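You operate a simulated robot arm through the tools that you are given. There is no shell and no other tool.

You run a simulated robot arm. Do the job below in one go: nothing can be reset, and whatever is moved stays where it is left.

JOB
Put things in order on the small table. At the end: the orange rubber packer is in the purple bucket; the yellow tyre chalk stands where the green plant feed bottle stood; the green plant feed bottle stands where the blue dessert pot stood; the blue dessert pot stands on top of the green wiping block; whatever was shut is shut again. Leave all else as you found it, and nothing knocked over.

It is judged by the outcome, as a careful person would: the job done as asked, and still so three seconds after it is handed in. It fails if anything else is knocked over, pushed out of place, dropped, spilled or broken.

ROBOT AND FRAMES
A 7-joint arm with a two-finger parallel gripper, fixed in place. Base frame: the origin is at the foot of the arm, x ahead of it, y to its left, z up; the work surface is at about z = 0. Lengths are in m, angles in degrees, forces in N, time in s.
With the tool pointing down near the work surface it reaches from about 0.24 to 0.62 m from the base axis. Its first joint turns from -66.0 to 66.0 degrees. Payload 2.6 kg.
The TCP is the grasp point between the finger pads, 0.03 m short of the fingertips. In the tool frame z runs along the fingers and y along their closing line. The gripper opens to 0.094 m. The fingers are 0.028 m wide and 0.01 m thick; the gripper's body (0.05 by 0.096 m) begins 0.055 m behind the TCP.
Orientation is told as [roll, pitch, yaw] about the base's x, y, z axes, in that order, counted from this pose: with the fingers straight down and closing along the base's y, the tool's x points along the base's -x, its y along +y and its z along -z.

CONTROLS
- The arm moves only by the tool step_arm. Its argument "deltas" is a list of rows, each a list of 7 numbers: the shift along the tool's x, y, z in m, then the turn, a rotation vector about the tool's x, y, z in degrees, then the opening, from 0 (shut) to 1 (fully open). In form: [[tx, ty, tz, ax, ay, az, claw], ...]. A call has 1 to 20 rows; each row shifts and turns the commanded pose from where the row before left it, along the tool's axes as they then stand. A row lasts 0.2 s, in which the tool goes at most 0.05 m and 8.6 degrees; a call with a longer step from one row to the next is refused whole, and so is a gripper value outside its range. Where a pose cannot be reached the arm comes as near as it can. A force on the tool above 40 N (or 10 N above the force at the start of the call, whichever is more), or a blocked arm, ends the call early, and 0.2 s more pass. Each finger travels about 0.072 m/s and halts on what it meets, pressing with about 42 N; the grip force reading is that of the motor and also rises with nothing between the fingers. The clock runs only during rows and for 0.2 s after the last one: add rows that do not move to give the fingers time. It gives the time, the measured TCP pose, the force on the tool (base axes), the opening and the grip force at its end, in the units of the frame above (readings bear some noise), with the torque about the TCP (base axes, N m) and any sound that the robot's microphone picked up.
- Cameras (640 x 400 px; columns grow to the right, rows downward): "scene" is fixed at [0.0527, 0.4569, 0.5537]; the picture's right is [-0.53, -0.85, 0.00], its down [-0.57, 0.35, -0.74] and it looks along [0.63, -0.39, -0.67] (base axes); focal length 304 px, centre (320, 200). "wrist" rides on the gripper at [0.076, 0.014, -0.102] in the tool frame; the picture's right is [-0.18, 0.98, 0.00], its down [-0.75, -0.14, -0.64] and it looks along [-0.63, -0.12, 0.77] (tool axes); focal length 243 px, centre (320, 200). There is no depth. A picture from a camera that has moved, and an enlarged one, comes with that camera's place and axes in the base frame and with its lens.
- snapshot(camera): a new picture of that camera. No time passes.
- zoom(camera, box): a new picture of the part [left, top, right, bottom] of that camera's present view, enlarged. No time passes.
- hand_in(): hands the job in; it is judged then, once.

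Nothing tells you positions but the pictures and the camera data. Unless the task says otherwise, let go and move clear before handing in.

The tools are called by a JSON object that holds its "name" and its "arguments". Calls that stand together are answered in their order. step_arm: Moves the arm, as the interface text tells. Its arguments: {"type":"object","properties":{"deltas":{"type":"array","items":{"type":"array","items":{"type":"number"}}}},"required":["deltas"]} The other tools are called the same way: snapshot (camera) takes a picture; zoom (camera, box) takes an enlarged picture of a part of a camera's view; hand_in () hands the job in.

At the start:

```text
clock: 0.0
eef_pos: [0.3526, 0.242, 0.3312]
tcp_rot: [0.0, 0.1, -0.1]
ft_force: [-0.6, -0.3, -0.5]
wrist_torque: [0.02, -0.02, -0.03]
gripper_width: 0.0943
grip_force: 0.1
```

scene: 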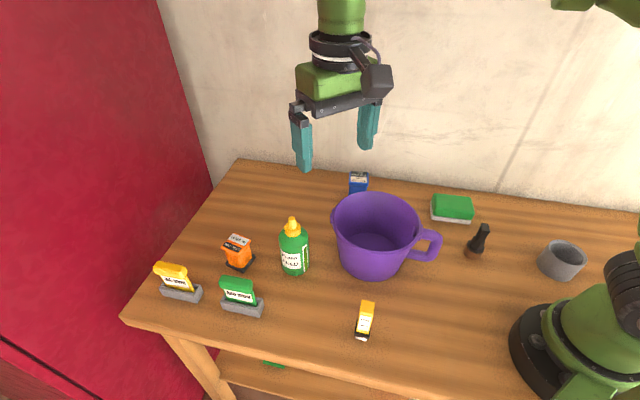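
wrist: 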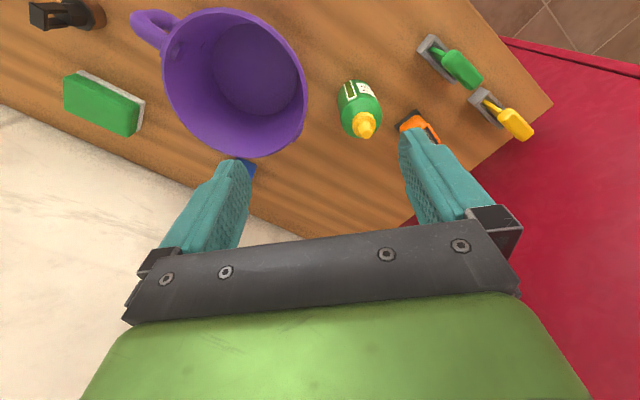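

I see a wooden table with a purple bucket (a mug-like one), a green bottle, an orange item, two small signs, a yellow chalk, a blue pot behind the bucket, a green block, a black item and a grey cup. I'll look closer before moving.

{"name": "zoom", "arguments": {"camera": "scene", "box": [120, 200, 320, 325]}}

{"name": "zoom", "arguments": {"camera": "scene", "box": [300, 150, 500, 275]}}

{"name": "zoom", "arguments": {"camera": "scene", "box": [300, 250, 460, 350]}}

{"name": "zoom", "arguments": {"camera": "wrist", "box": [320, 20, 560, 170]}}

{"name": "zoom", "arguments": {"camera": "scene", "box": [420, 170, 640, 307]}}

{"name": "zoom", "arguments": {"camera": "wrist", "box": [0, 0, 320, 200]}}

```text
3.20 times, centred on (220, 262) of scene
camera zoom: at [0.0527, 0.4569, 0.5537], right [-0.53, -0.85, 0.0], down [-0.57, 0.35, -0.74], along [0.63, -0.39, -0.67], focal length 972 px, centre (640, 0)
```

zoom: 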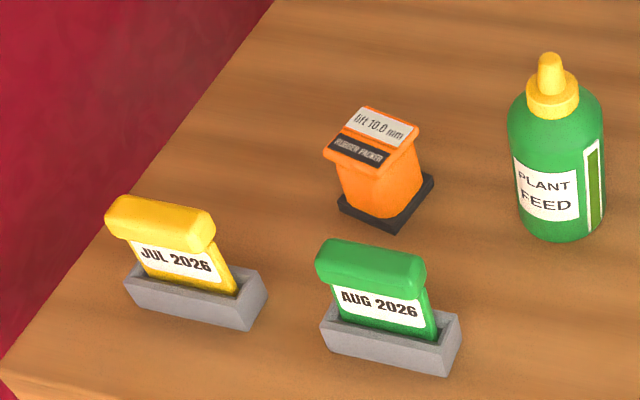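

```text
3.20 times, centred on (400, 212) of scene
camera zoom: at [0.0527, 0.4569, 0.5537], right [-0.53, -0.85, 0.0], down [-0.57, 0.35, -0.74], along [0.63, -0.39, -0.67], focal length 972 px, centre (64, 160)
```

zoom: 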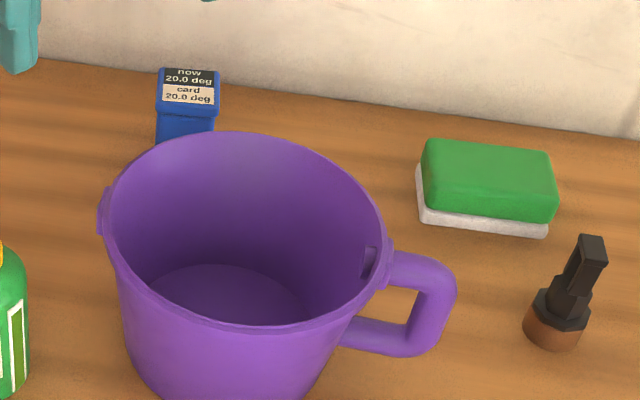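

```text
4.00 times, centred on (380, 300) of scene
camera zoom: at [0.0527, 0.4569, 0.5537], right [-0.53, -0.85, 0.0], down [-0.57, 0.35, -0.74], along [0.63, -0.39, -0.67], focal length 1215 px, centre (80, -200)
```

zoom: 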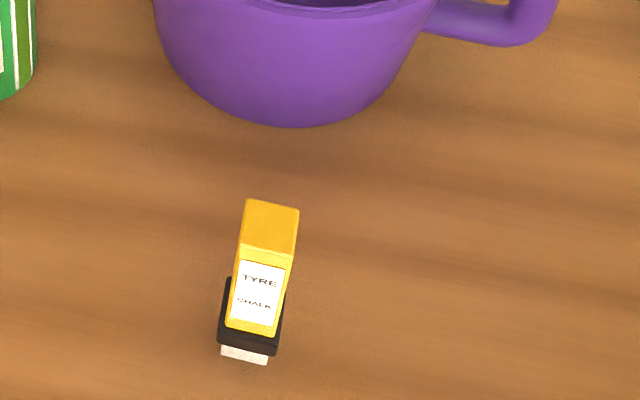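

```text
2.67 times, centred on (440, 95) of wrist
camera zoom: at [0.2761, 0.2573, 0.4323], right [0.18, 0.98, 0.0], down [0.75, -0.14, 0.64], along [0.63, -0.12, -0.77], focal length 647 px, centre (0, 480)
```

zoom: 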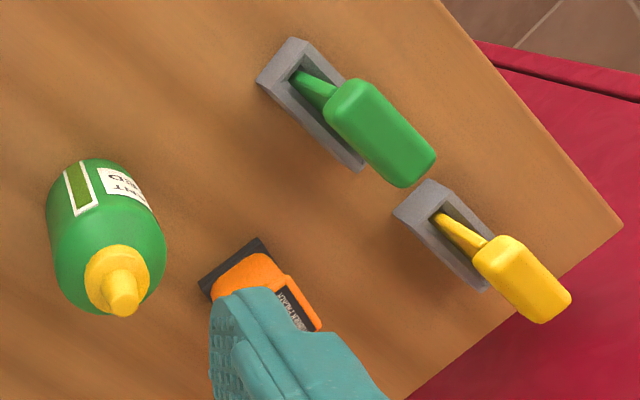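

```text
2.91 times, centred on (530, 238) of scene
camera zoom: at [0.0527, 0.4569, 0.5537], right [-0.53, -0.85, 0.0], down [-0.57, 0.35, -0.74], along [0.63, -0.39, -0.67], focal length 884 px, centre (-291, 88)
```

zoom: 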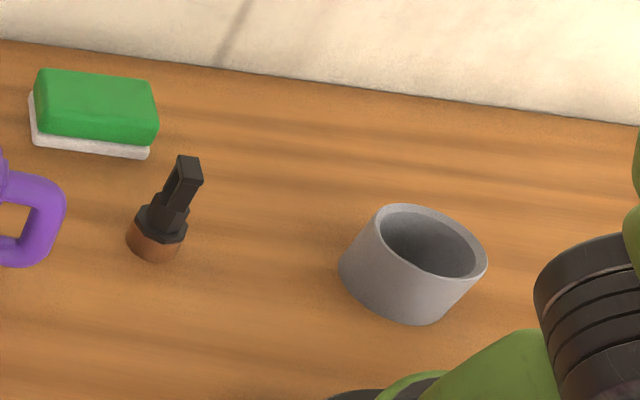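

```text
2.00 times, centred on (160, 100) of wrist
camera zoom: at [0.2761, 0.2573, 0.4323], right [0.18, 0.98, 0.0], down [0.75, -0.14, 0.64], along [0.63, -0.12, -0.77], focal length 485 px, centre (640, 400)
```

zoom: 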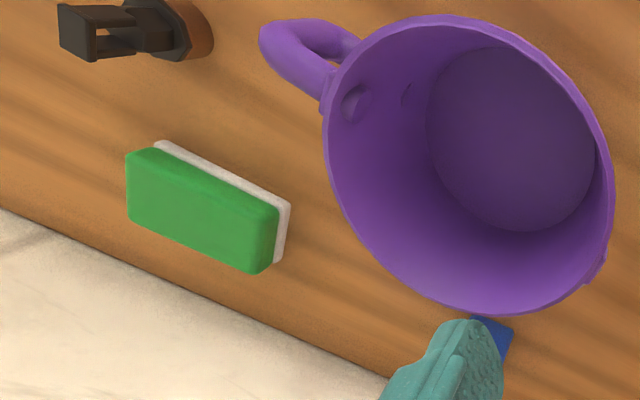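

The labels on the blue pot and orange packer need a closer look, as do the shelf below the table and the red furniture at the left. No movement yet.

{"name": "zoom", "arguments": {"camera": "scene", "box": [340, 160, 380, 205]}}

{"name": "zoom", "arguments": {"camera": "scene", "box": [210, 225, 270, 275]}}

{"name": "zoom", "arguments": {"camera": "scene", "box": [200, 325, 360, 400]}}

{"name": "zoom", "arguments": {"camera": "scene", "box": [0, 0, 240, 400]}}

{"name": "zoom", "arguments": {"camera": "scene", "box": [275, 210, 315, 280]}}

{"name": "zoom", "arguments": {"camera": "scene", "box": [345, 290, 385, 345]}}

```text
8.89 times, centred on (360, 182) of scene
camera zoom: at [0.0527, 0.4569, 0.5537], right [-0.53, -0.85, 0.0], down [-0.57, 0.35, -0.74], along [0.63, -0.39, -0.67], focal length 2700 px, centre (-36, 356)
```

zoom: 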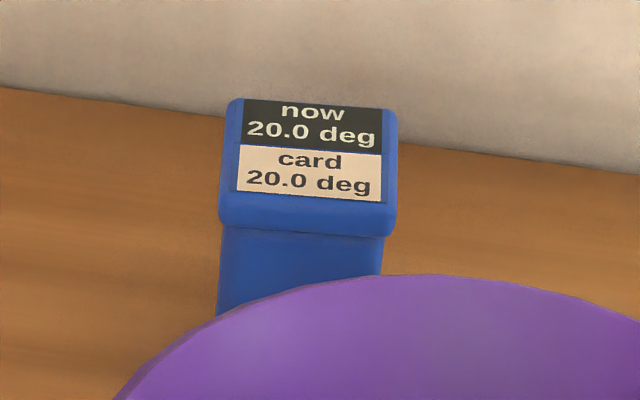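

```text
8.00 times, centred on (240, 250) of scene
camera zoom: at [0.0527, 0.4569, 0.5537], right [-0.53, -0.85, 0.0], down [-0.57, 0.35, -0.74], along [0.63, -0.39, -0.67], focal length 2430 px, centre (960, -200)
```

zoom: 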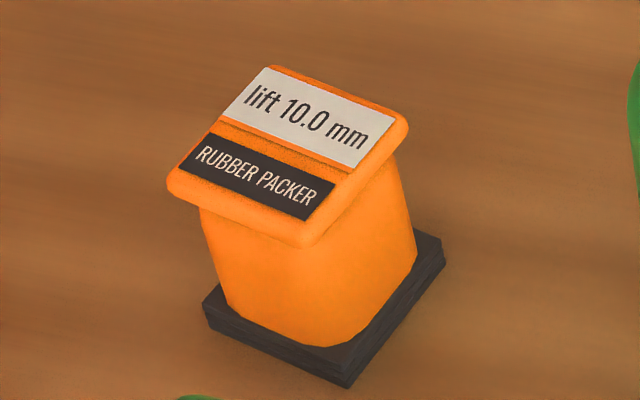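

```text
4.00 times, centred on (280, 362) of scene
camera zoom: at [0.0527, 0.4569, 0.5537], right [-0.53, -0.85, 0.0], down [-0.57, 0.35, -0.74], along [0.63, -0.39, -0.67], focal length 1215 px, centre (480, -450)
```

zoom: 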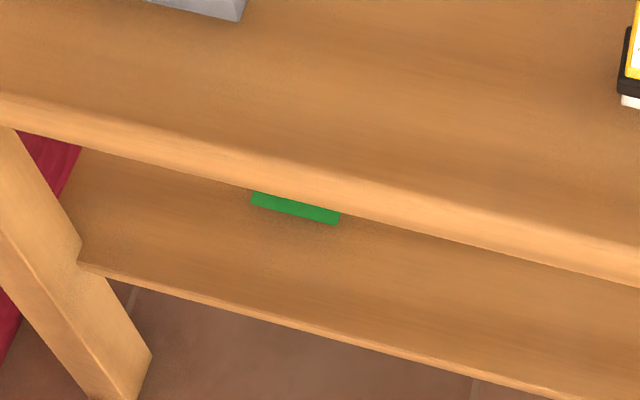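

```text
1.00 times, centred on (120, 200) of scene (not enlarged: the box is as wide or as high as the picture)
camera zoom: at [0.0527, 0.4569, 0.5537], right [-0.53, -0.85, 0.0], down [-0.57, 0.35, -0.74], along [0.63, -0.39, -0.67], focal length 304 px, centre (520, 200)
```

zoom: 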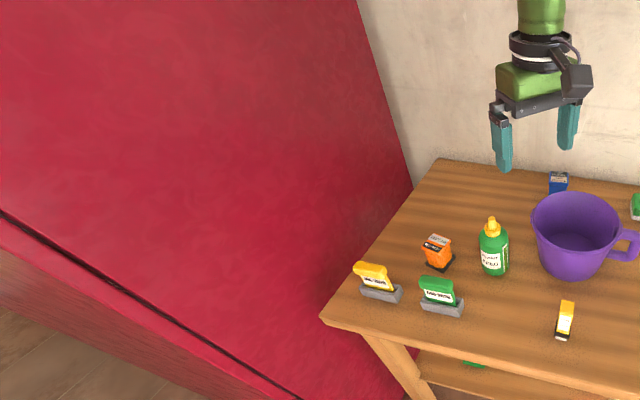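

```text
5.71 times, centred on (295, 245) of scene
camera zoom: at [0.0527, 0.4569, 0.5537], right [-0.53, -0.85, 0.0], down [-0.57, 0.35, -0.74], along [0.63, -0.39, -0.67], focal length 1736 px, centre (463, -57)
```

zoom: 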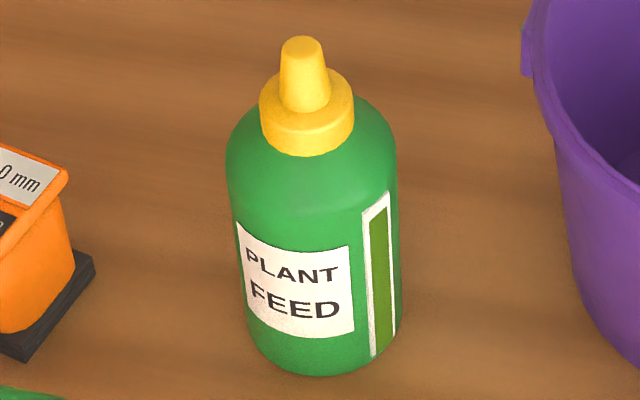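

```text
7.27 times, centred on (365, 318) of scene
camera zoom: at [0.0527, 0.4569, 0.5537], right [-0.53, -0.85, 0.0], down [-0.57, 0.35, -0.74], along [0.63, -0.39, -0.67], focal length 2209 px, centre (-7, -654)
```

zoom: 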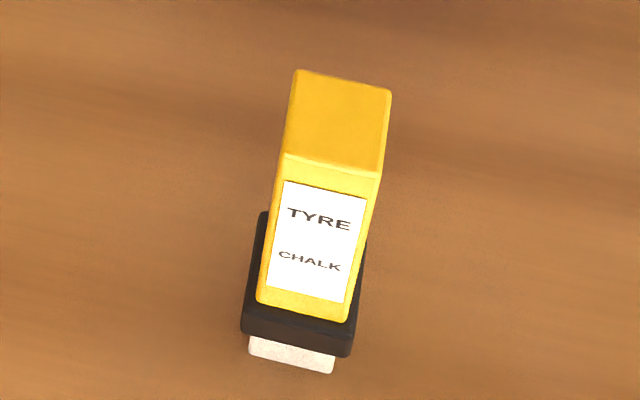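

The arm is clear above the table. I put the packer near (0.49, 0.39), the bottle near (0.43, 0.30), the chalk near (0.22, 0.26), the pot near (0.52, 0.05), the sponge-like block near (0.35, -0.115) and the bucket near (0.345, 0.135). Next I move up behind the packer and turn to face it for a better look.

{"name": "step_arm", "arguments": {"deltas": [[-0.017, 0.023, 0.01, 0, 0, 0, 1], [-0.017, 0.023, 0.01, 0, 0, 0, 1], [-0.017, 0.023, 0.01, 0, 0, 0, 1], [-0.017, 0.023, 0.01, 0, 0, 0, 1], [0, 0, 0, 0, 0, -7.25, 1], [0, 0, 0, 0, 0, -7.25, 1], [0, 0, 0, 0, 0, -7.25, 1], [0, 0, 0, 0, 0, -7.25, 1], [0, 0, 0, 0, 0, 0, 1]]}}

{"name": "snapshot", "arguments": {"camera": "wrist"}}

{"name": "snapshot", "arguments": {"camera": "scene"}}

```text
clock: 2.0
eef_pos: [0.4185, 0.3333, 0.2902]
tcp_rot: [0.0, 0.0, 29.0]
ft_force: [-1.1, 0.0, 0.3]
wrist_torque: [-0.01, -0.01, -0.01]
gripper_width: 0.094
grip_force: 0.1
```

```text
taken
camera wrist: at [0.3468, 0.3097, 0.3919], right [-0.32, 0.95, 0.0], down [0.73, 0.24, 0.64], along [0.61, 0.2, -0.77], focal length 243 px, centre (320, 200)
```

wrist: 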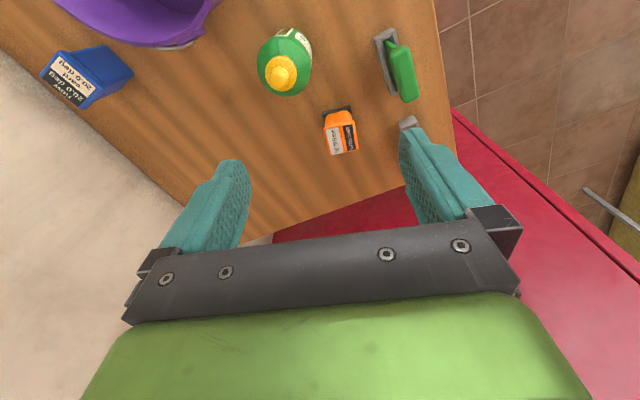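

```text
taken
```

scene: 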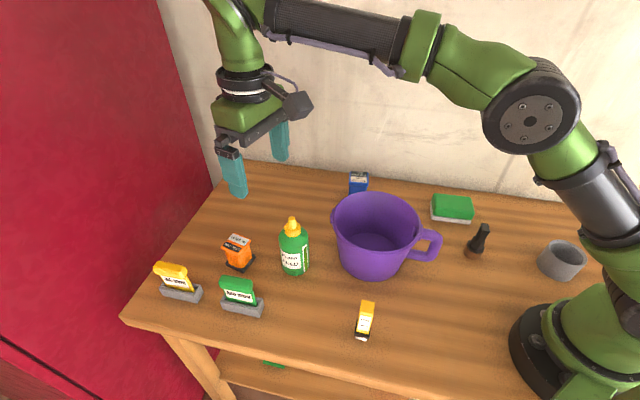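

The packer, bottle and pot are all visible to the wrist camera now. I'll enlarge these for more exact positions.

{"name": "zoom", "arguments": {"camera": "wrist", "box": [240, 20, 440, 170]}}

{"name": "zoom", "arguments": {"camera": "wrist", "box": [300, 95, 380, 165]}}

{"name": "zoom", "arguments": {"camera": "wrist", "box": [20, 0, 180, 120]}}

```text
2.67 times, centred on (340, 95) of wrist
camera zoom: at [0.3468, 0.3097, 0.3919], right [-0.32, 0.95, 0.0], down [0.73, 0.24, 0.64], along [0.61, 0.2, -0.77], focal length 647 px, centre (267, 480)
```

zoom: 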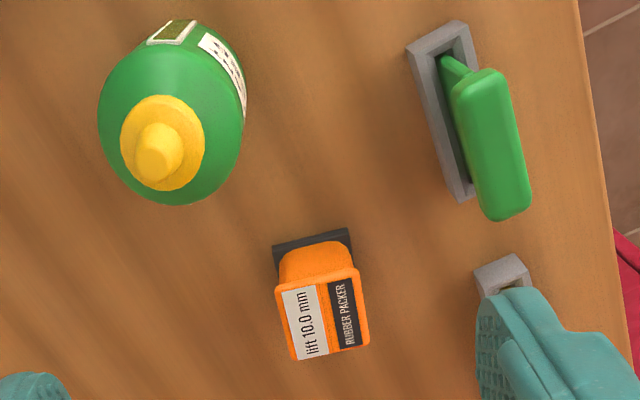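

```text
5.71 times, centred on (340, 130) of wrist
camera zoom: at [0.3468, 0.3097, 0.3919], right [-0.32, 0.95, 0.0], down [0.73, 0.24, 0.64], along [0.61, 0.2, -0.77], focal length 1386 px, centre (206, 600)
```

zoom: 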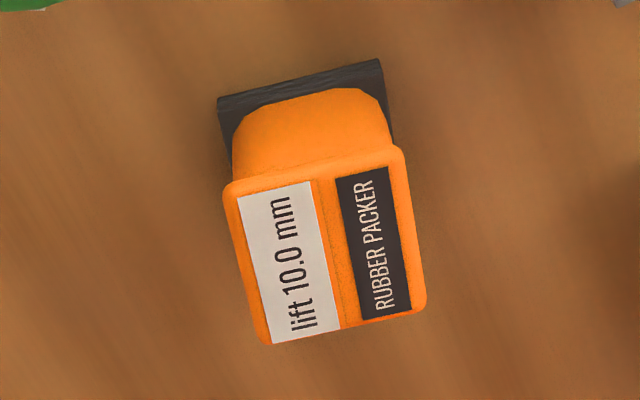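

```text
3.33 times, centred on (100, 60) of wrist
camera zoom: at [0.3468, 0.3097, 0.3919], right [-0.32, 0.95, 0.0], down [0.73, 0.24, 0.64], along [0.61, 0.2, -0.77], focal length 809 px, centre (1053, 667)
```

zoom: 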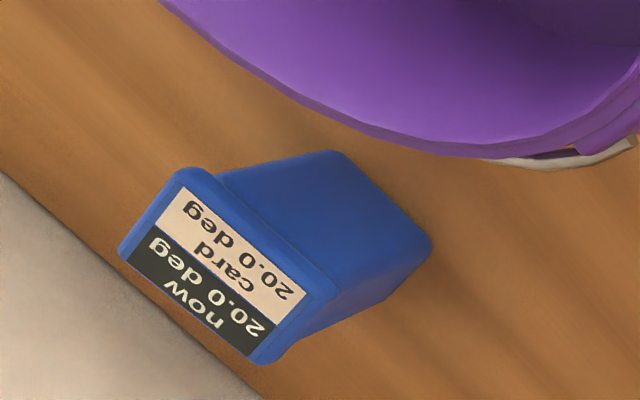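

The packer stands at about (0.486, 0.388), its faces turned by about 31°, its top near z = 0.06; this is right at the edge of the reach. I move above it with the fingers open and check the pose.

{"name": "step_arm", "arguments": {"deltas": [[0, 0, 0, 0, 0, -2, 1], [-0.0143, 0.002, 0.025, 0, 0, 0, 1], [-0.0143, 0.002, 0.025, 0, 0, 0, 1], [-0.0143, 0.002, 0.025, 0, 0, 0, 1], [-0.0143, 0.002, 0.025, 0, 0, 0, 1], [-0.0143, 0.002, 0.025, 0, 0, 0, 1], [-0.0143, 0.002, 0.025, 0, 0, 0, 1], [0, 0, 0, 0, 0, 0, 1]]}}

{"name": "snapshot", "arguments": {"camera": "wrist"}}

{"name": "snapshot", "arguments": {"camera": "scene"}}

```text
clock: 3.8
eef_pos: [0.4671, 0.392, 0.1356]
tcp_rot: [-0.1, 0.0, 31.0]
ft_force: [-0.1, -0.7, -0.3]
wrist_torque: [-0.03, 0.03, -0.03]
gripper_width: 0.094
grip_force: 0.0
out of reach, approached as far as the arm can: row 6, 7
```

```text
taken
camera wrist: at [0.3957, 0.3667, 0.2377], right [-0.35, 0.94, 0.0], down [0.72, 0.27, 0.64], along [0.6, 0.22, -0.77], focal length 243 px, centre (320, 200)
```

wrist: 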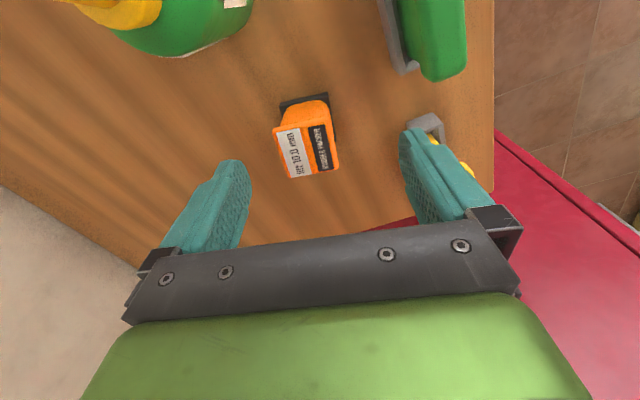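

```text
taken
```

scene: 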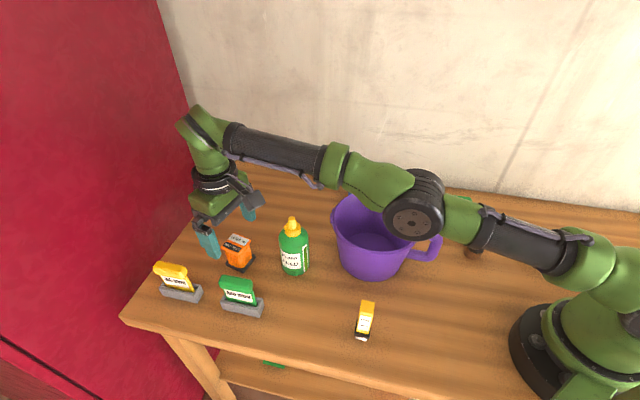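

The arm stopped short at 0.61 m from the base axis, so I'll tilt the fingers outward a little to gain reach. First I tilt only, then check the pose.

{"name": "step_arm", "arguments": {"deltas": [[0, 0, 0, 0, -5, 0, 1], [0, 0, 0, 0, -5, 0, 1], [0, 0, 0, 0, 0, 0, 1]]}}

```text
clock: 4.6
eef_pos: [0.4685, 0.3925, 0.138]
tcp_rot: [0.1, -9.9, 30.9]
ft_force: [-0.4, -0.1, 0.5]
wrist_torque: [0.01, 0.0, 0.01]
gripper_width: 0.094
grip_force: 0.1
```

The tilt worked and the commanded pose follows the real one. Now I line up sideways and descend partway towards the packer, then look.

{"name": "step_arm", "arguments": {"deltas": [[0.0044, -0.0129, 0.0, 0, 0, 0, 1], [0, 0, 0.02, 0, 0, 0, 1], [0, 0, 0.02, 0, 0, 0, 1], [0, 0, 0, 0, 0, 0, 1]]}}

{"name": "snapshot", "arguments": {"camera": "wrist"}}

{"name": "snapshot", "arguments": {"camera": "scene"}}

```text
clock: 5.6
eef_pos: [0.4784, 0.3842, 0.0965]
tcp_rot: [0.0, -10.0, 31.1]
ft_force: [-0.5, 2.1, 0.1]
wrist_torque: [0.02, 0.0, -0.01]
gripper_width: 0.0939
grip_force: 0.1
```

```text
taken
camera wrist: at [0.3911, 0.35, 0.184], right [-0.35, 0.94, 0.03], down [0.61, 0.2, 0.76], along [0.71, 0.29, -0.65], focal length 243 px, centre (320, 200)
```

wrist: 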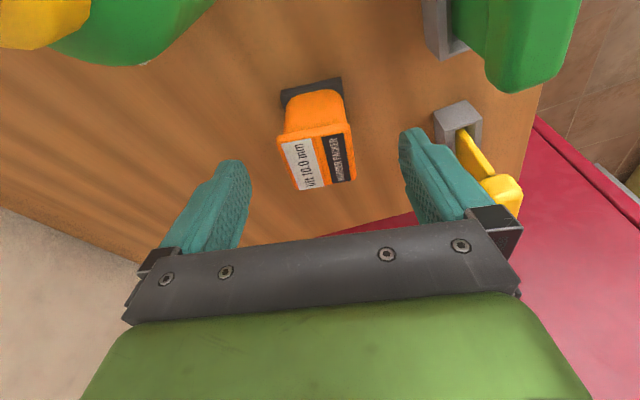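

```text
taken
```

scene: 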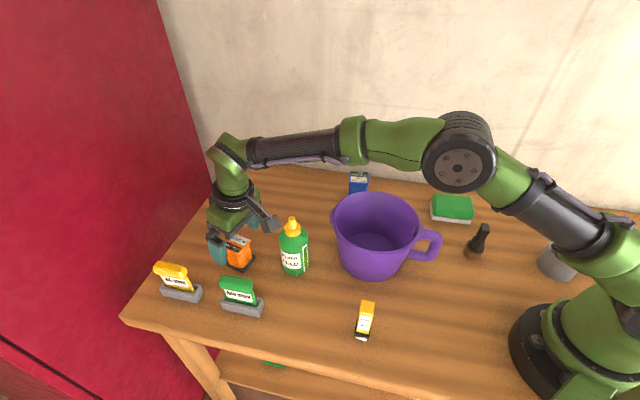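

The packer sits centred between the open fingers. I descend the rest of the way along the tool axis to grip height.

{"name": "step_arm", "arguments": {"deltas": [[-0.001, -0.0002, 0.0144, 0, 0, 0, 1], [-0.001, -0.0002, 0.0144, 0, 0, 0, 1], [-0.001, -0.0002, 0.0144, 0, 0, 0, 1], [-0.0005, -0.0002, 0.012, 0, 0, 0, 1], [0, 0, 0, 0, 0, 0, 1]]}}

{"name": "snapshot", "arguments": {"camera": "wrist"}}

{"name": "zoom", "arguments": {"camera": "scene", "box": [160, 190, 320, 290]}}

```text
clock: 6.8
eef_pos: [0.4901, 0.3898, 0.0445]
tcp_rot: [0.0, -10.0, 31.0]
ft_force: [-0.3, 0.3, -0.1]
wrist_torque: [0.02, 0.02, -0.01]
gripper_width: 0.0941
grip_force: 0.1
```

```text
taken
camera wrist: at [0.4044, 0.3547, 0.1312], right [-0.35, 0.94, 0.03], down [0.61, 0.2, 0.76], along [0.71, 0.29, -0.65], focal length 243 px, centre (320, 200)
```

wrist: 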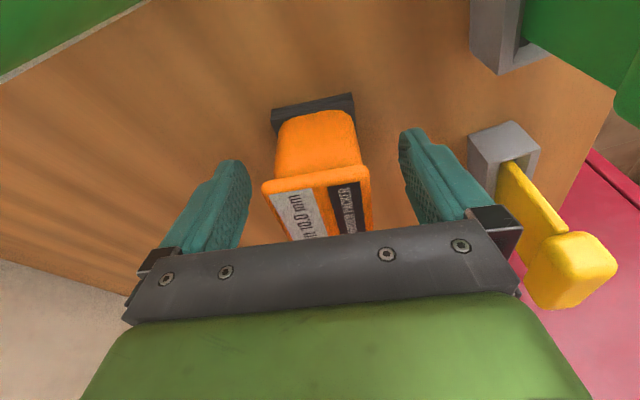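

```text
4.00 times, centred on (240, 240) of scene
camera zoom: at [0.0527, 0.4569, 0.5537], right [-0.53, -0.85, 0.0], down [-0.57, 0.35, -0.74], along [0.63, -0.39, -0.67], focal length 1215 px, centre (640, 40)
```

zoom: 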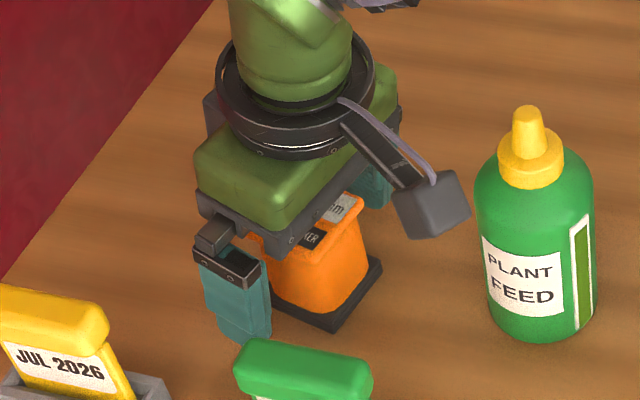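

The packer is well centred between the pads. I lower 5 mm more and close on it.

{"name": "step_arm", "arguments": {"deltas": [[0, -0.001, 0.005, 0, 0, 0, 1], [0, 0, 0, 0, 0, 0, 0.5], [0, 0, 0, 0, 0, 0, 0.3], [0, 0, 0, 0, 0, 0, 0.3], [0, 0, 0, 0, 0, 0, 0.3]]}}

{"name": "snapshot", "arguments": {"camera": "wrist"}}

```text
clock: 8.0
eef_pos: [0.4912, 0.3885, 0.0407]
tcp_rot: [-0.1, -9.9, 30.9]
ft_force: [-0.4, 0.1, 0.0]
wrist_torque: [0.01, -0.01, -0.01]
gripper_width: 0.049
grip_force: 41.7
```

```text
taken
camera wrist: at [0.405, 0.3536, 0.1269], right [-0.35, 0.94, 0.03], down [0.61, 0.2, 0.76], along [0.71, 0.29, -0.65], focal length 243 px, centre (320, 200)
```

wrist: 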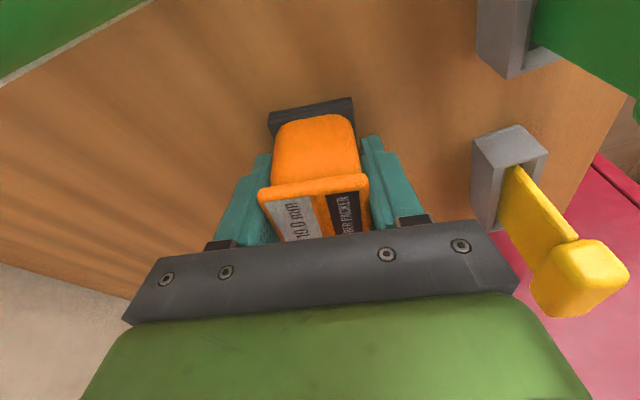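

Gripped at 49 mm width. I lift straight up by 40 mm and check that the whole packer comes along.

{"name": "step_arm", "arguments": {"deltas": [[-0.0017, 0, -0.0099, 0, 0, 0, 0.3], [-0.0017, 0, -0.0099, 0, 0, 0, 0.3], [-0.0017, 0, -0.0099, 0, 0, 0, 0.3], [-0.0017, 0, -0.0099, 0, 0, 0, 0.3], [0, 0, 0, 0, 0, 0, 0.3]]}}

{"name": "snapshot", "arguments": {"camera": "wrist"}}

{"name": "zoom", "arguments": {"camera": "scene", "box": [160, 190, 320, 290]}}

```text
clock: 9.2
eef_pos: [0.4914, 0.3874, 0.08]
tcp_rot: [0.1, -10.0, 31.0]
ft_force: [-0.2, 0.5, -1.5]
wrist_torque: [0.0, -0.01, 0.04]
gripper_width: 0.0484
grip_force: 42.1
```

```text
taken
camera wrist: at [0.4052, 0.3528, 0.1681], right [-0.35, 0.94, 0.03], down [0.61, 0.2, 0.76], along [0.71, 0.29, -0.65], focal length 243 px, centre (320, 200)
```

wrist: 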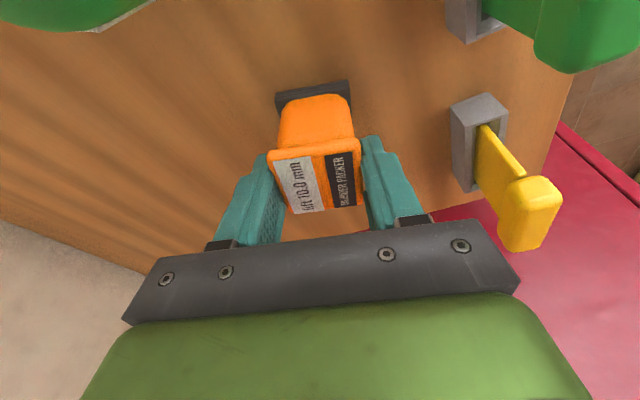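

```text
4.00 times, centred on (240, 240) of scene
camera zoom: at [0.0527, 0.4569, 0.5537], right [-0.53, -0.85, 0.0], down [-0.57, 0.35, -0.74], along [0.63, -0.39, -0.67], focal length 1215 px, centre (640, 40)
```

zoom: 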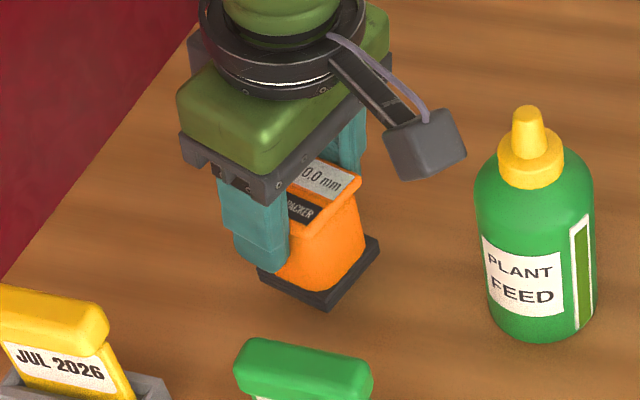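

The packer seems to have come up less than the gripper did. I'll look closely before doing anything more.

{"name": "zoom", "arguments": {"camera": "wrist", "box": [220, 60, 420, 240]}}

{"name": "zoom", "arguments": {"camera": "scene", "box": [200, 215, 280, 275]}}

```text
2.22 times, centred on (320, 150) of wrist
camera zoom: at [0.4052, 0.3528, 0.1681], right [-0.35, 0.94, 0.03], down [0.61, 0.2, 0.76], along [0.71, 0.29, -0.65], focal length 539 px, centre (320, 311)
```

zoom: 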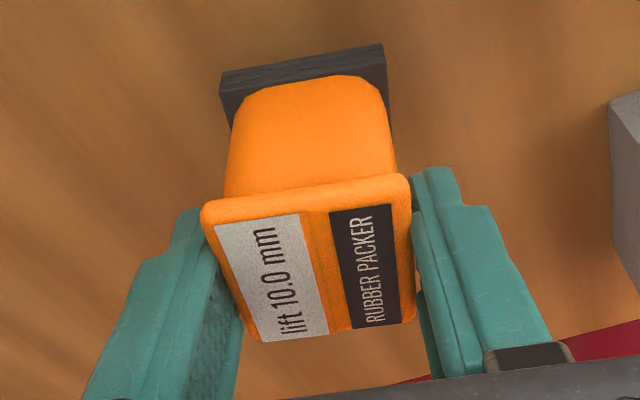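

```text
6.67 times, centred on (240, 245) of scene
camera zoom: at [0.0527, 0.4569, 0.5537], right [-0.53, -0.85, 0.0], down [-0.57, 0.35, -0.74], along [0.63, -0.39, -0.67], focal length 2025 px, centre (853, -100)
```

zoom: 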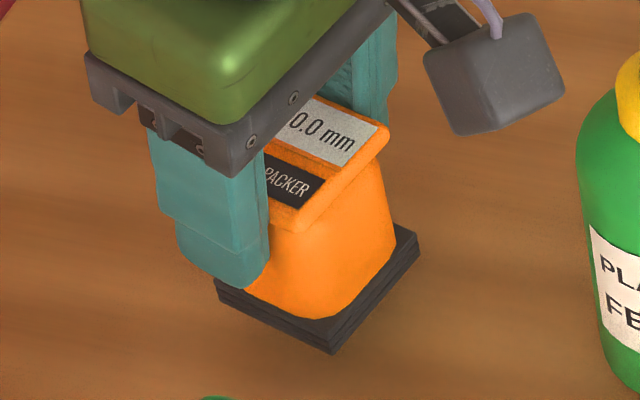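

The packer is off the table but sits lower in the fingers than where I gripped it. I hold still briefly to see whether it keeps slipping.

{"name": "step_arm", "arguments": {"deltas": [[0, 0, 0, 0, 0, 0, 0.2], [0, 0, 0, 0, 0, 0, 0.2]]}}

{"name": "zoom", "arguments": {"camera": "wrist", "box": [220, 60, 420, 240]}}

{"name": "zoom", "arguments": {"camera": "scene", "box": [200, 215, 280, 275]}}

```text
clock: 9.8
eef_pos: [0.4911, 0.3875, 0.0812]
tcp_rot: [0.1, -10.0, 31.0]
ft_force: [-0.5, 0.7, -1.2]
wrist_torque: [-0.01, 0.01, 0.02]
gripper_width: 0.0487
grip_force: 42.2
```

```text
2.22 times, centred on (320, 150) of wrist
camera zoom: at [0.4053, 0.3528, 0.168], right [-0.35, 0.94, 0.03], down [0.61, 0.2, 0.76], along [0.71, 0.29, -0.65], focal length 539 px, centre (320, 311)
```

zoom: 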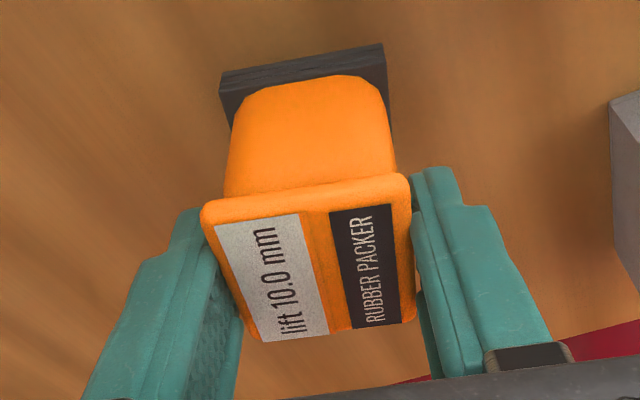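

```text
6.67 times, centred on (240, 245) of scene
camera zoom: at [0.0527, 0.4569, 0.5537], right [-0.53, -0.85, 0.0], down [-0.57, 0.35, -0.74], along [0.63, -0.39, -0.67], focal length 2025 px, centre (853, -100)
```

zoom: 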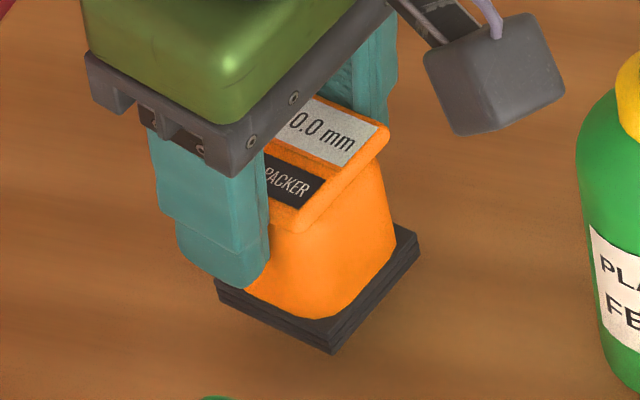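

It holds still now. I raise 15 mm more, slowly, and check for more slip.

{"name": "step_arm", "arguments": {"deltas": [[-0.0009, 0, -0.0049, 0, 0, 0, 0.1], [-0.0009, 0, -0.0049, 0, 0, 0, 0.1], [-0.0009, 0, -0.0049, 0, 0, 0, 0.1], [0, 0, 0, 0, 0, 0, 0.1]]}}

{"name": "zoom", "arguments": {"camera": "wrist", "box": [220, 60, 420, 240]}}

{"name": "zoom", "arguments": {"camera": "scene", "box": [200, 215, 280, 275]}}

```text
clock: 10.8
eef_pos: [0.4904, 0.3879, 0.0944]
tcp_rot: [0.1, -10.0, 31.1]
ft_force: [-0.2, 0.5, -1.2]
wrist_torque: [-0.01, 0.0, -0.01]
gripper_width: 0.0485
grip_force: 42.4
```

```text
2.22 times, centred on (320, 150) of wrist
camera zoom: at [0.404, 0.353, 0.1821], right [-0.35, 0.94, 0.03], down [0.61, 0.2, 0.76], along [0.71, 0.29, -0.65], focal length 539 px, centre (320, 311)
```

zoom: 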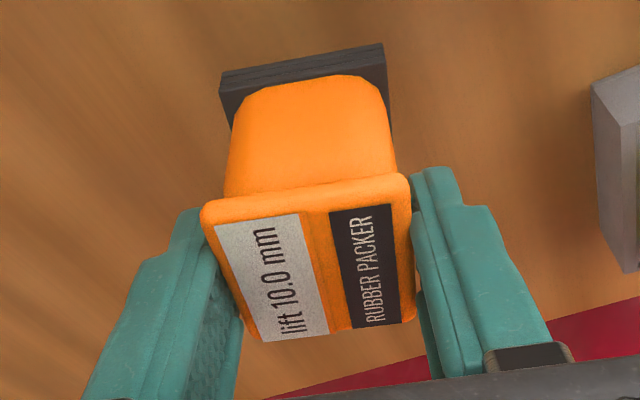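

```text
6.67 times, centred on (240, 245) of scene
camera zoom: at [0.0527, 0.4569, 0.5537], right [-0.53, -0.85, 0.0], down [-0.57, 0.35, -0.74], along [0.63, -0.39, -0.67], focal length 2025 px, centre (853, -100)
```

zoom: 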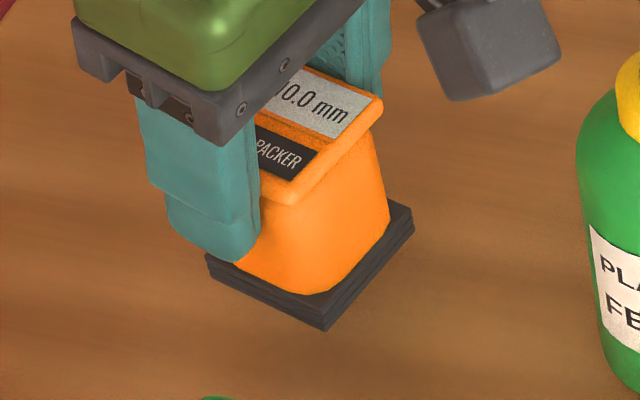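

The packer now holds firm, hanging about 60 mm below the TCP. I lift it clear of the bottle's top while drawing inwards, then check before carrying it over the bucket.

{"name": "step_arm", "arguments": {"deltas": [[0.00116, -0.00043, -0.01503, 0, 0, 0, 0.1], [0.00116, -0.00043, -0.01503, 0, 0, 0, 0.1], [0.00116, -0.00043, -0.01503, 0, 0, 0, 0.1], [0.00116, -0.00043, -0.01503, 0, 0, 0, 0.1], [0.00116, -0.00043, -0.01503, 0, 0, 0, 0.1], [0.00116, -0.00043, -0.01503, 0, 0, 0, 0.1], [0.00116, -0.00043, -0.01503, 0, 0, 0, 0.1], [0.00116, -0.00043, -0.01503, 0, 0, 0, 0.1], [0.00116, -0.00043, -0.01503, 0, 0, 0, 0.1], [0.00116, -0.00043, -0.01503, 0, 0, 0, 0.1], [0, 0, 0, 0, 0, 0, 0.1]]}}

{"name": "snapshot", "arguments": {"camera": "wrist"}}

{"name": "snapshot", "arguments": {"camera": "scene"}}

```text
clock: 13.2
eef_pos: [0.4598, 0.3654, 0.2425]
tcp_rot: [0.0, -10.1, 31.0]
ft_force: [-0.2, -0.9, -1.2]
wrist_torque: [0.0, 0.01, 0.02]
gripper_width: 0.0487
grip_force: 41.4
```

```text
taken
camera wrist: at [0.3735, 0.3304, 0.3291], right [-0.35, 0.94, 0.03], down [0.61, 0.2, 0.76], along [0.71, 0.29, -0.65], focal length 243 px, centre (320, 200)
```

wrist: 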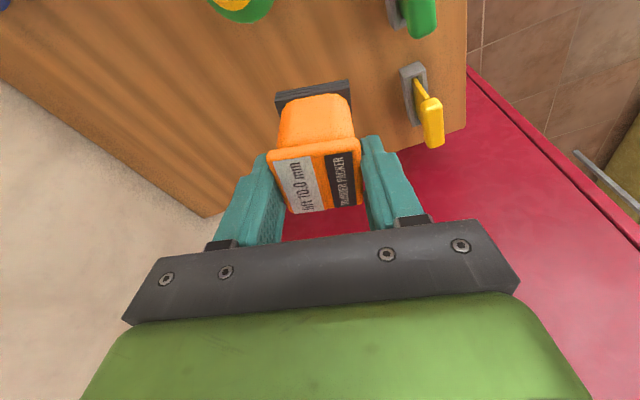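

```text
taken
```

scene: 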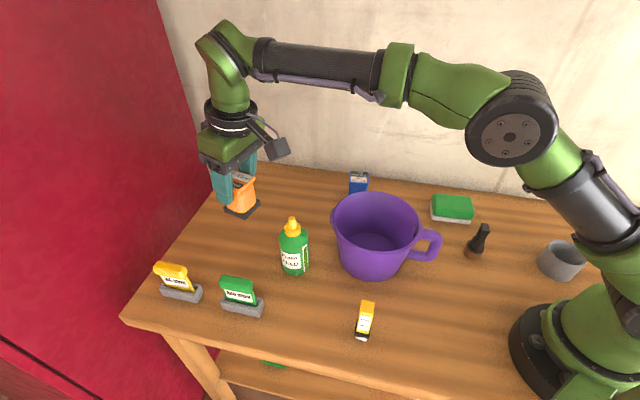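

The packer holds and everything else stands as before. Now I carry it over to above the bucket centre, about (0.353, 0.142).

{"name": "step_arm", "arguments": {"deltas": [[0.0085, -0.0057, -0.0015, 0, 0, 0, 0.1], [0.0169, -0.0113, -0.003, 0, 0, 0, 0.1], [0.0169, -0.0113, -0.003, 0, 0, 0, 0.1], [0.0169, -0.0113, -0.003, 0, 0, 0, 0.1], [0.0169, -0.0113, -0.003, 0, 0, 0, 0.1], [0.0169, -0.0113, -0.003, 0, 0, 0, 0.1], [0.0169, -0.0113, -0.003, 0, 0, 0, 0.1], [0.0169, -0.0113, -0.003, 0, 0, 0, 0.1], [0.0169, -0.0113, -0.003, 0, 0, 0, 0.1], [0.0169, -0.0113, -0.003, 0, 0, 0, 0.1], [0.0169, -0.0113, -0.003, 0, 0, 0, 0.1], [0.0169, -0.0113, -0.003, 0, 0, 0, 0.1], [0.0085, -0.0057, -0.0015, 0, 0, 0, 0.1], [0, 0, 0, 0, 0, 0, 0.1]]}}

{"name": "snapshot", "arguments": {"camera": "wrist"}}

{"name": "snapshot", "arguments": {"camera": "scene"}}

```text
clock: 16.2
eef_pos: [0.3513, 0.1427, 0.2396]
tcp_rot: [0.1, -9.9, 31.1]
ft_force: [-0.7, -0.2, -1.3]
wrist_torque: [-0.01, -0.01, 0.02]
gripper_width: 0.0485
grip_force: 41.5
```

```text
taken
camera wrist: at [0.2648, 0.1084, 0.3269], right [-0.35, 0.94, 0.03], down [0.61, 0.2, 0.76], along [0.71, 0.29, -0.65], focal length 243 px, centre (320, 200)
```

wrist: 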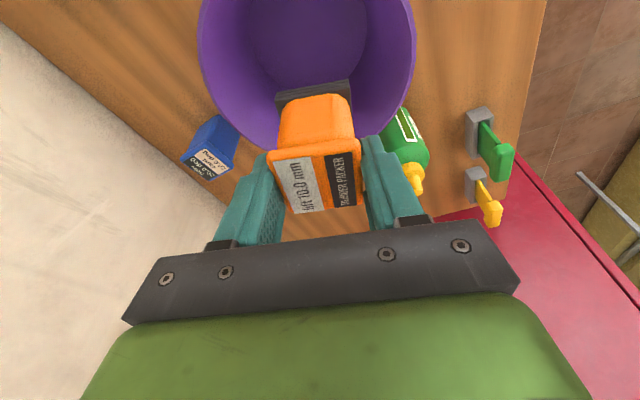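

```text
taken
```

scene: 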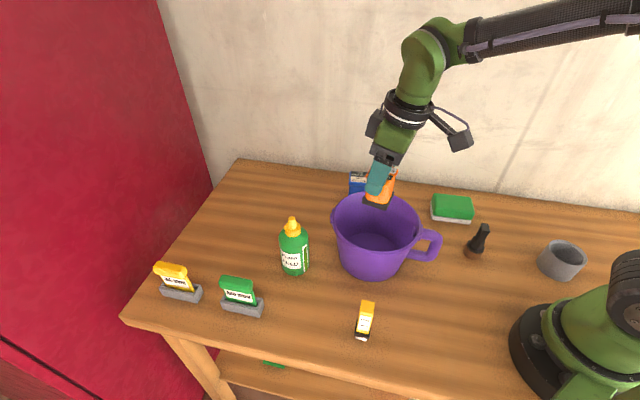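

The packer hangs over the bucket's middle. I lower it most of the way in, then look.

{"name": "step_arm", "arguments": {"deltas": [[0.0035, 0, 0.0197, 0, 0, 0, 0.1], [0.0035, 0, 0.0197, 0, 0, 0, 0.1], [0.0035, 0, 0.0197, 0, 0, 0, 0.1], [0.0035, 0, 0.0197, 0, 0, 0, 0.1], [0.0035, 0, 0.0197, 0, 0, 0, 0.1], [0.0035, 0, 0.0197, 0, 0, 0, 0.1], [0.0026, 0, 0.0148, 0, 0, 0, 0.1], [0, 0, 0, 0, 0, 0, 0.1]]}}

{"name": "snapshot", "arguments": {"camera": "wrist"}}

{"name": "zoom", "arguments": {"camera": "scene", "box": [300, 150, 460, 290]}}

```text
clock: 18.0
eef_pos: [0.3532, 0.1423, 0.106]
tcp_rot: [0.1, -10.0, 31.0]
ft_force: [0.4, 0.3, -1.0]
wrist_torque: [0.02, 0.01, 0.02]
gripper_width: 0.0485
grip_force: 42.0
```

```text
taken
camera wrist: at [0.2676, 0.1083, 0.193], right [-0.35, 0.94, 0.03], down [0.61, 0.2, 0.76], along [0.71, 0.29, -0.65], focal length 243 px, centre (320, 200)
```

wrist: 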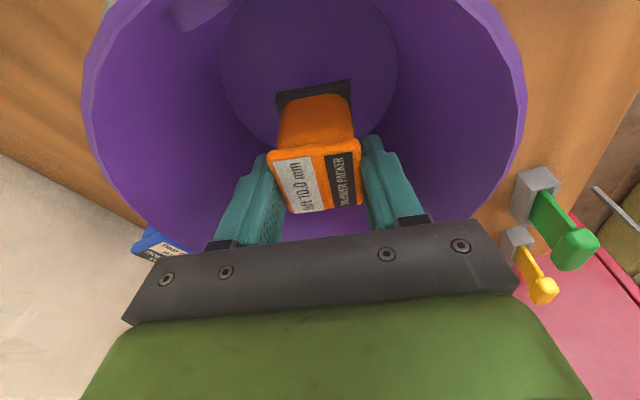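

```text
2.86 times, centred on (380, 220) of scene
camera zoom: at [0.0527, 0.4569, 0.5537], right [-0.53, -0.85, 0.0], down [-0.57, 0.35, -0.74], along [0.63, -0.39, -0.67], focal length 868 px, centre (149, 143)
```

zoom: 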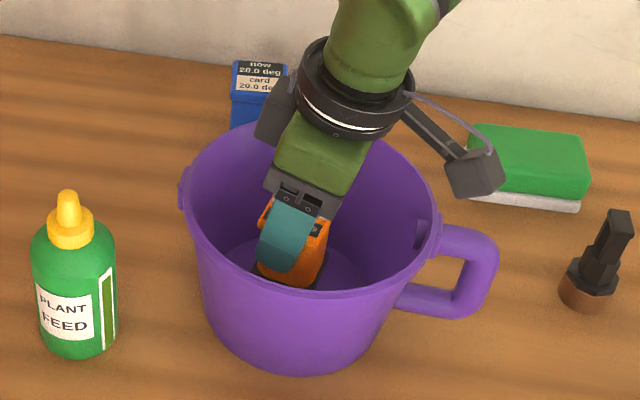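

It is well inside with room all round. I lower in small steps, watching for contact with the bucket's floor.

{"name": "step_arm", "arguments": {"deltas": [[0.0017, 0, 0.0098, 0, 0, 0, 0.1], [0.0017, 0, 0.0098, 0, 0, 0, 0.1], [0.0009, 0, 0.0049, 0, 0, 0, 0.1], [0.0009, 0, 0.0049, 0, 0, 0, 0.1], [0, 0, 0, 0, 0, 0, 0.1]]}}

{"name": "snapshot", "arguments": {"camera": "wrist"}}

```text
clock: 19.2
eef_pos: [0.3534, 0.1423, 0.0752]
tcp_rot: [0.1, -10.0, 31.0]
ft_force: [0.2, -0.6, -1.0]
wrist_torque: [0.01, 0.02, 0.03]
gripper_width: 0.0486
grip_force: 41.4
```

```text
taken
camera wrist: at [0.2669, 0.1074, 0.1626], right [-0.35, 0.94, 0.03], down [0.61, 0.2, 0.76], along [0.71, 0.29, -0.65], focal length 243 px, centre (320, 200)
```

wrist: 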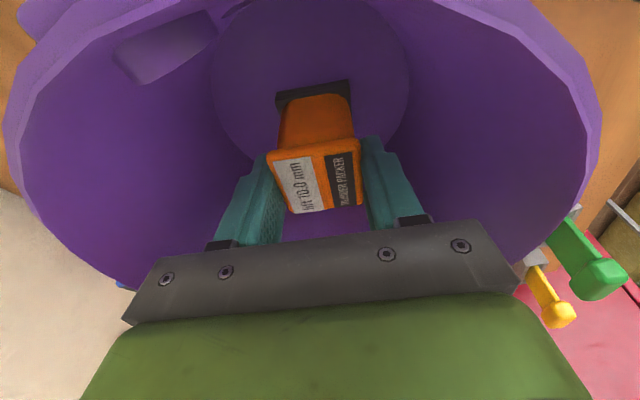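

Still clear. I go on down in 2–3 mm steps.

{"name": "step_arm", "arguments": {"deltas": [[0.0005, 0, 0.003, 0, 0, 0, 0.1], [0.0005, 0, 0.003, 0, 0, 0, 0.1], [0.0003, 0, 0.002, 0, 0, 0, 0.1], [0, 0, 0, 0, 0, 0, 0.1]]}}

{"name": "zoom", "arguments": {"camera": "scene", "box": [320, 170, 440, 270]}}

```text
clock: 20.0
eef_pos: [0.3542, 0.1418, 0.0708]
tcp_rot: [0.0, -10.1, 30.7]
ft_force: [-2.1, -0.3, 7.2]
wrist_torque: [-0.13, -0.02, -0.04]
gripper_width: 0.0486
grip_force: 41.6
stopped in row 3: the force on the tool passed its limit at 44 N (the readings are from after the stop); the commanded pose is now the measured one
```

```text
4.00 times, centred on (380, 220) of scene
camera zoom: at [0.0527, 0.4568, 0.5537], right [-0.53, -0.85, 0.0], down [-0.57, 0.35, -0.74], along [0.63, -0.39, -0.67], focal length 1215 px, centre (80, 120)
```

zoom: 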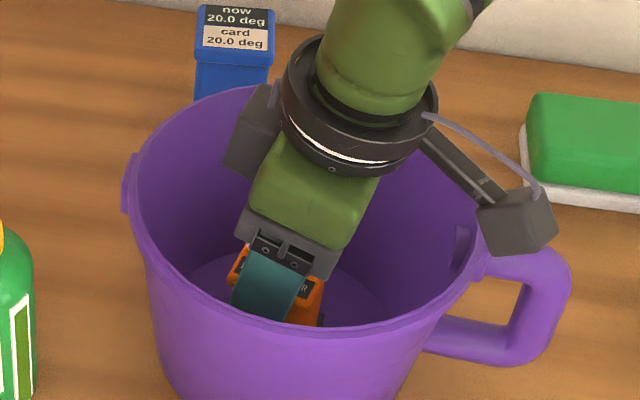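

The packer has touched the bucket's floor. I now open the fingers partway to let it stand.

{"name": "step_arm", "arguments": {"deltas": [[0, 0, 0, 0, 0, 0, 0.5], [0, 0, 0, 0, 0, 0, 0.6], [0, 0, 0, 0, 0, 0, 0.7], [0, 0, 0, 0, 0, 0, 0.7]]}}

{"name": "snapshot", "arguments": {"camera": "wrist"}}

```text
clock: 21.0
eef_pos: [0.3542, 0.1423, 0.07]
tcp_rot: [0.0, -10.1, 30.9]
ft_force: [-0.5, 0.5, 0.0]
wrist_torque: [0.0, 0.0, 0.01]
gripper_width: 0.0656
grip_force: 0.1
```

```text
taken
camera wrist: at [0.2673, 0.1079, 0.1566], right [-0.35, 0.94, 0.03], down [0.61, 0.2, 0.77], along [0.71, 0.29, -0.64], focal length 243 px, centre (320, 200)
```

wrist: 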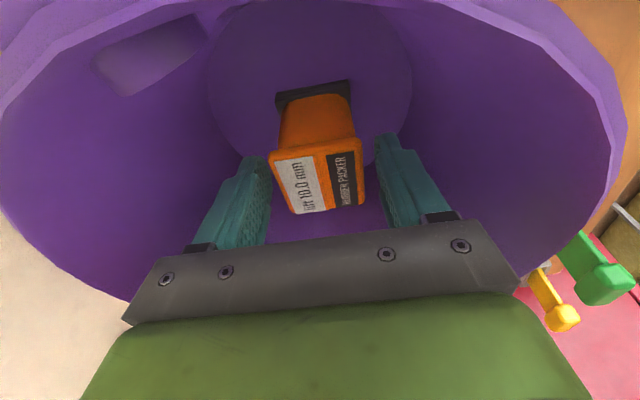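

The packer stands free in the bucket. I rise straight out and then look for the pot.

{"name": "step_arm", "arguments": {"deltas": [[-0.0026, 0, -0.0148, 0, 0, 0, 0.7], [-0.0035, 0, -0.0197, 0, 0, 0, 0.7], [-0.0035, 0, -0.0197, 0, 0, 0, 0.7], [-0.0035, 0, -0.0197, 0, 0, 0, 0.7], [-0.0035, 0, -0.0197, 0, 0, 0, 0.7], [-0.0035, 0, -0.0197, 0, 0, 0, 0.7], [-0.0035, 0, -0.0197, 0, 0, 0, 0.7], [-0.0035, 0, -0.0197, 0, 0, 0, 0.7], [-0.0035, 0, -0.0197, 0, 0, 0, 0.7], [-0.0035, 0, -0.0197, 0, 0, 0, 0.7], [0, 0, 0, 0, 5, 6, 1], [0, 0, 0, 0, 5, 6, 1], [0, 0, 0, 0, 0, 6, 1], [0, 0, 0, 0, 0, 6, 1], [0, 0, 0, 0, 0, 0, 1]]}}

{"name": "snapshot", "arguments": {"camera": "wrist"}}

{"name": "snapshot", "arguments": {"camera": "scene"}}

```text
clock: 24.2
eef_pos: [0.3532, 0.1422, 0.2658]
tcp_rot: [1.1, 0.3, 6.8]
ft_force: [0.1, 1.0, 0.0]
wrist_torque: [0.0, 0.01, 0.01]
gripper_width: 0.0937
grip_force: 0.0
```

```text
taken
camera wrist: at [0.2774, 0.1462, 0.3675], right [0.07, 1.0, 0.02], down [0.77, -0.06, 0.64], along [0.64, -0.03, -0.77], focal length 243 px, centre (320, 200)
```

wrist: 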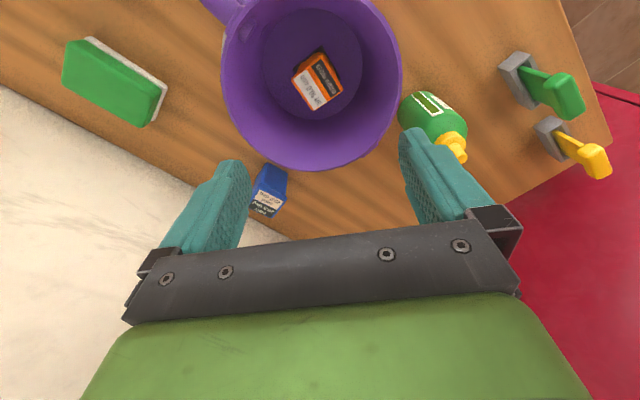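

```text
taken
```

scene: 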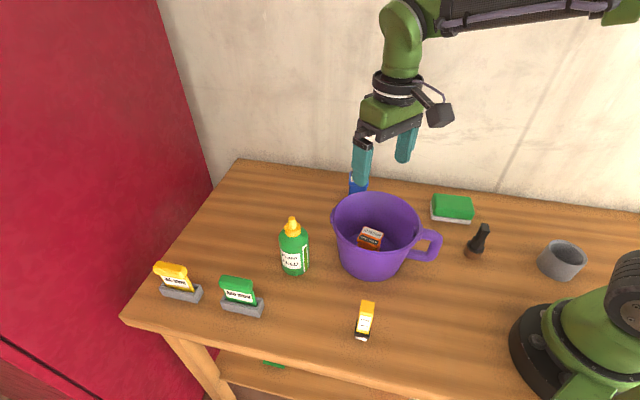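

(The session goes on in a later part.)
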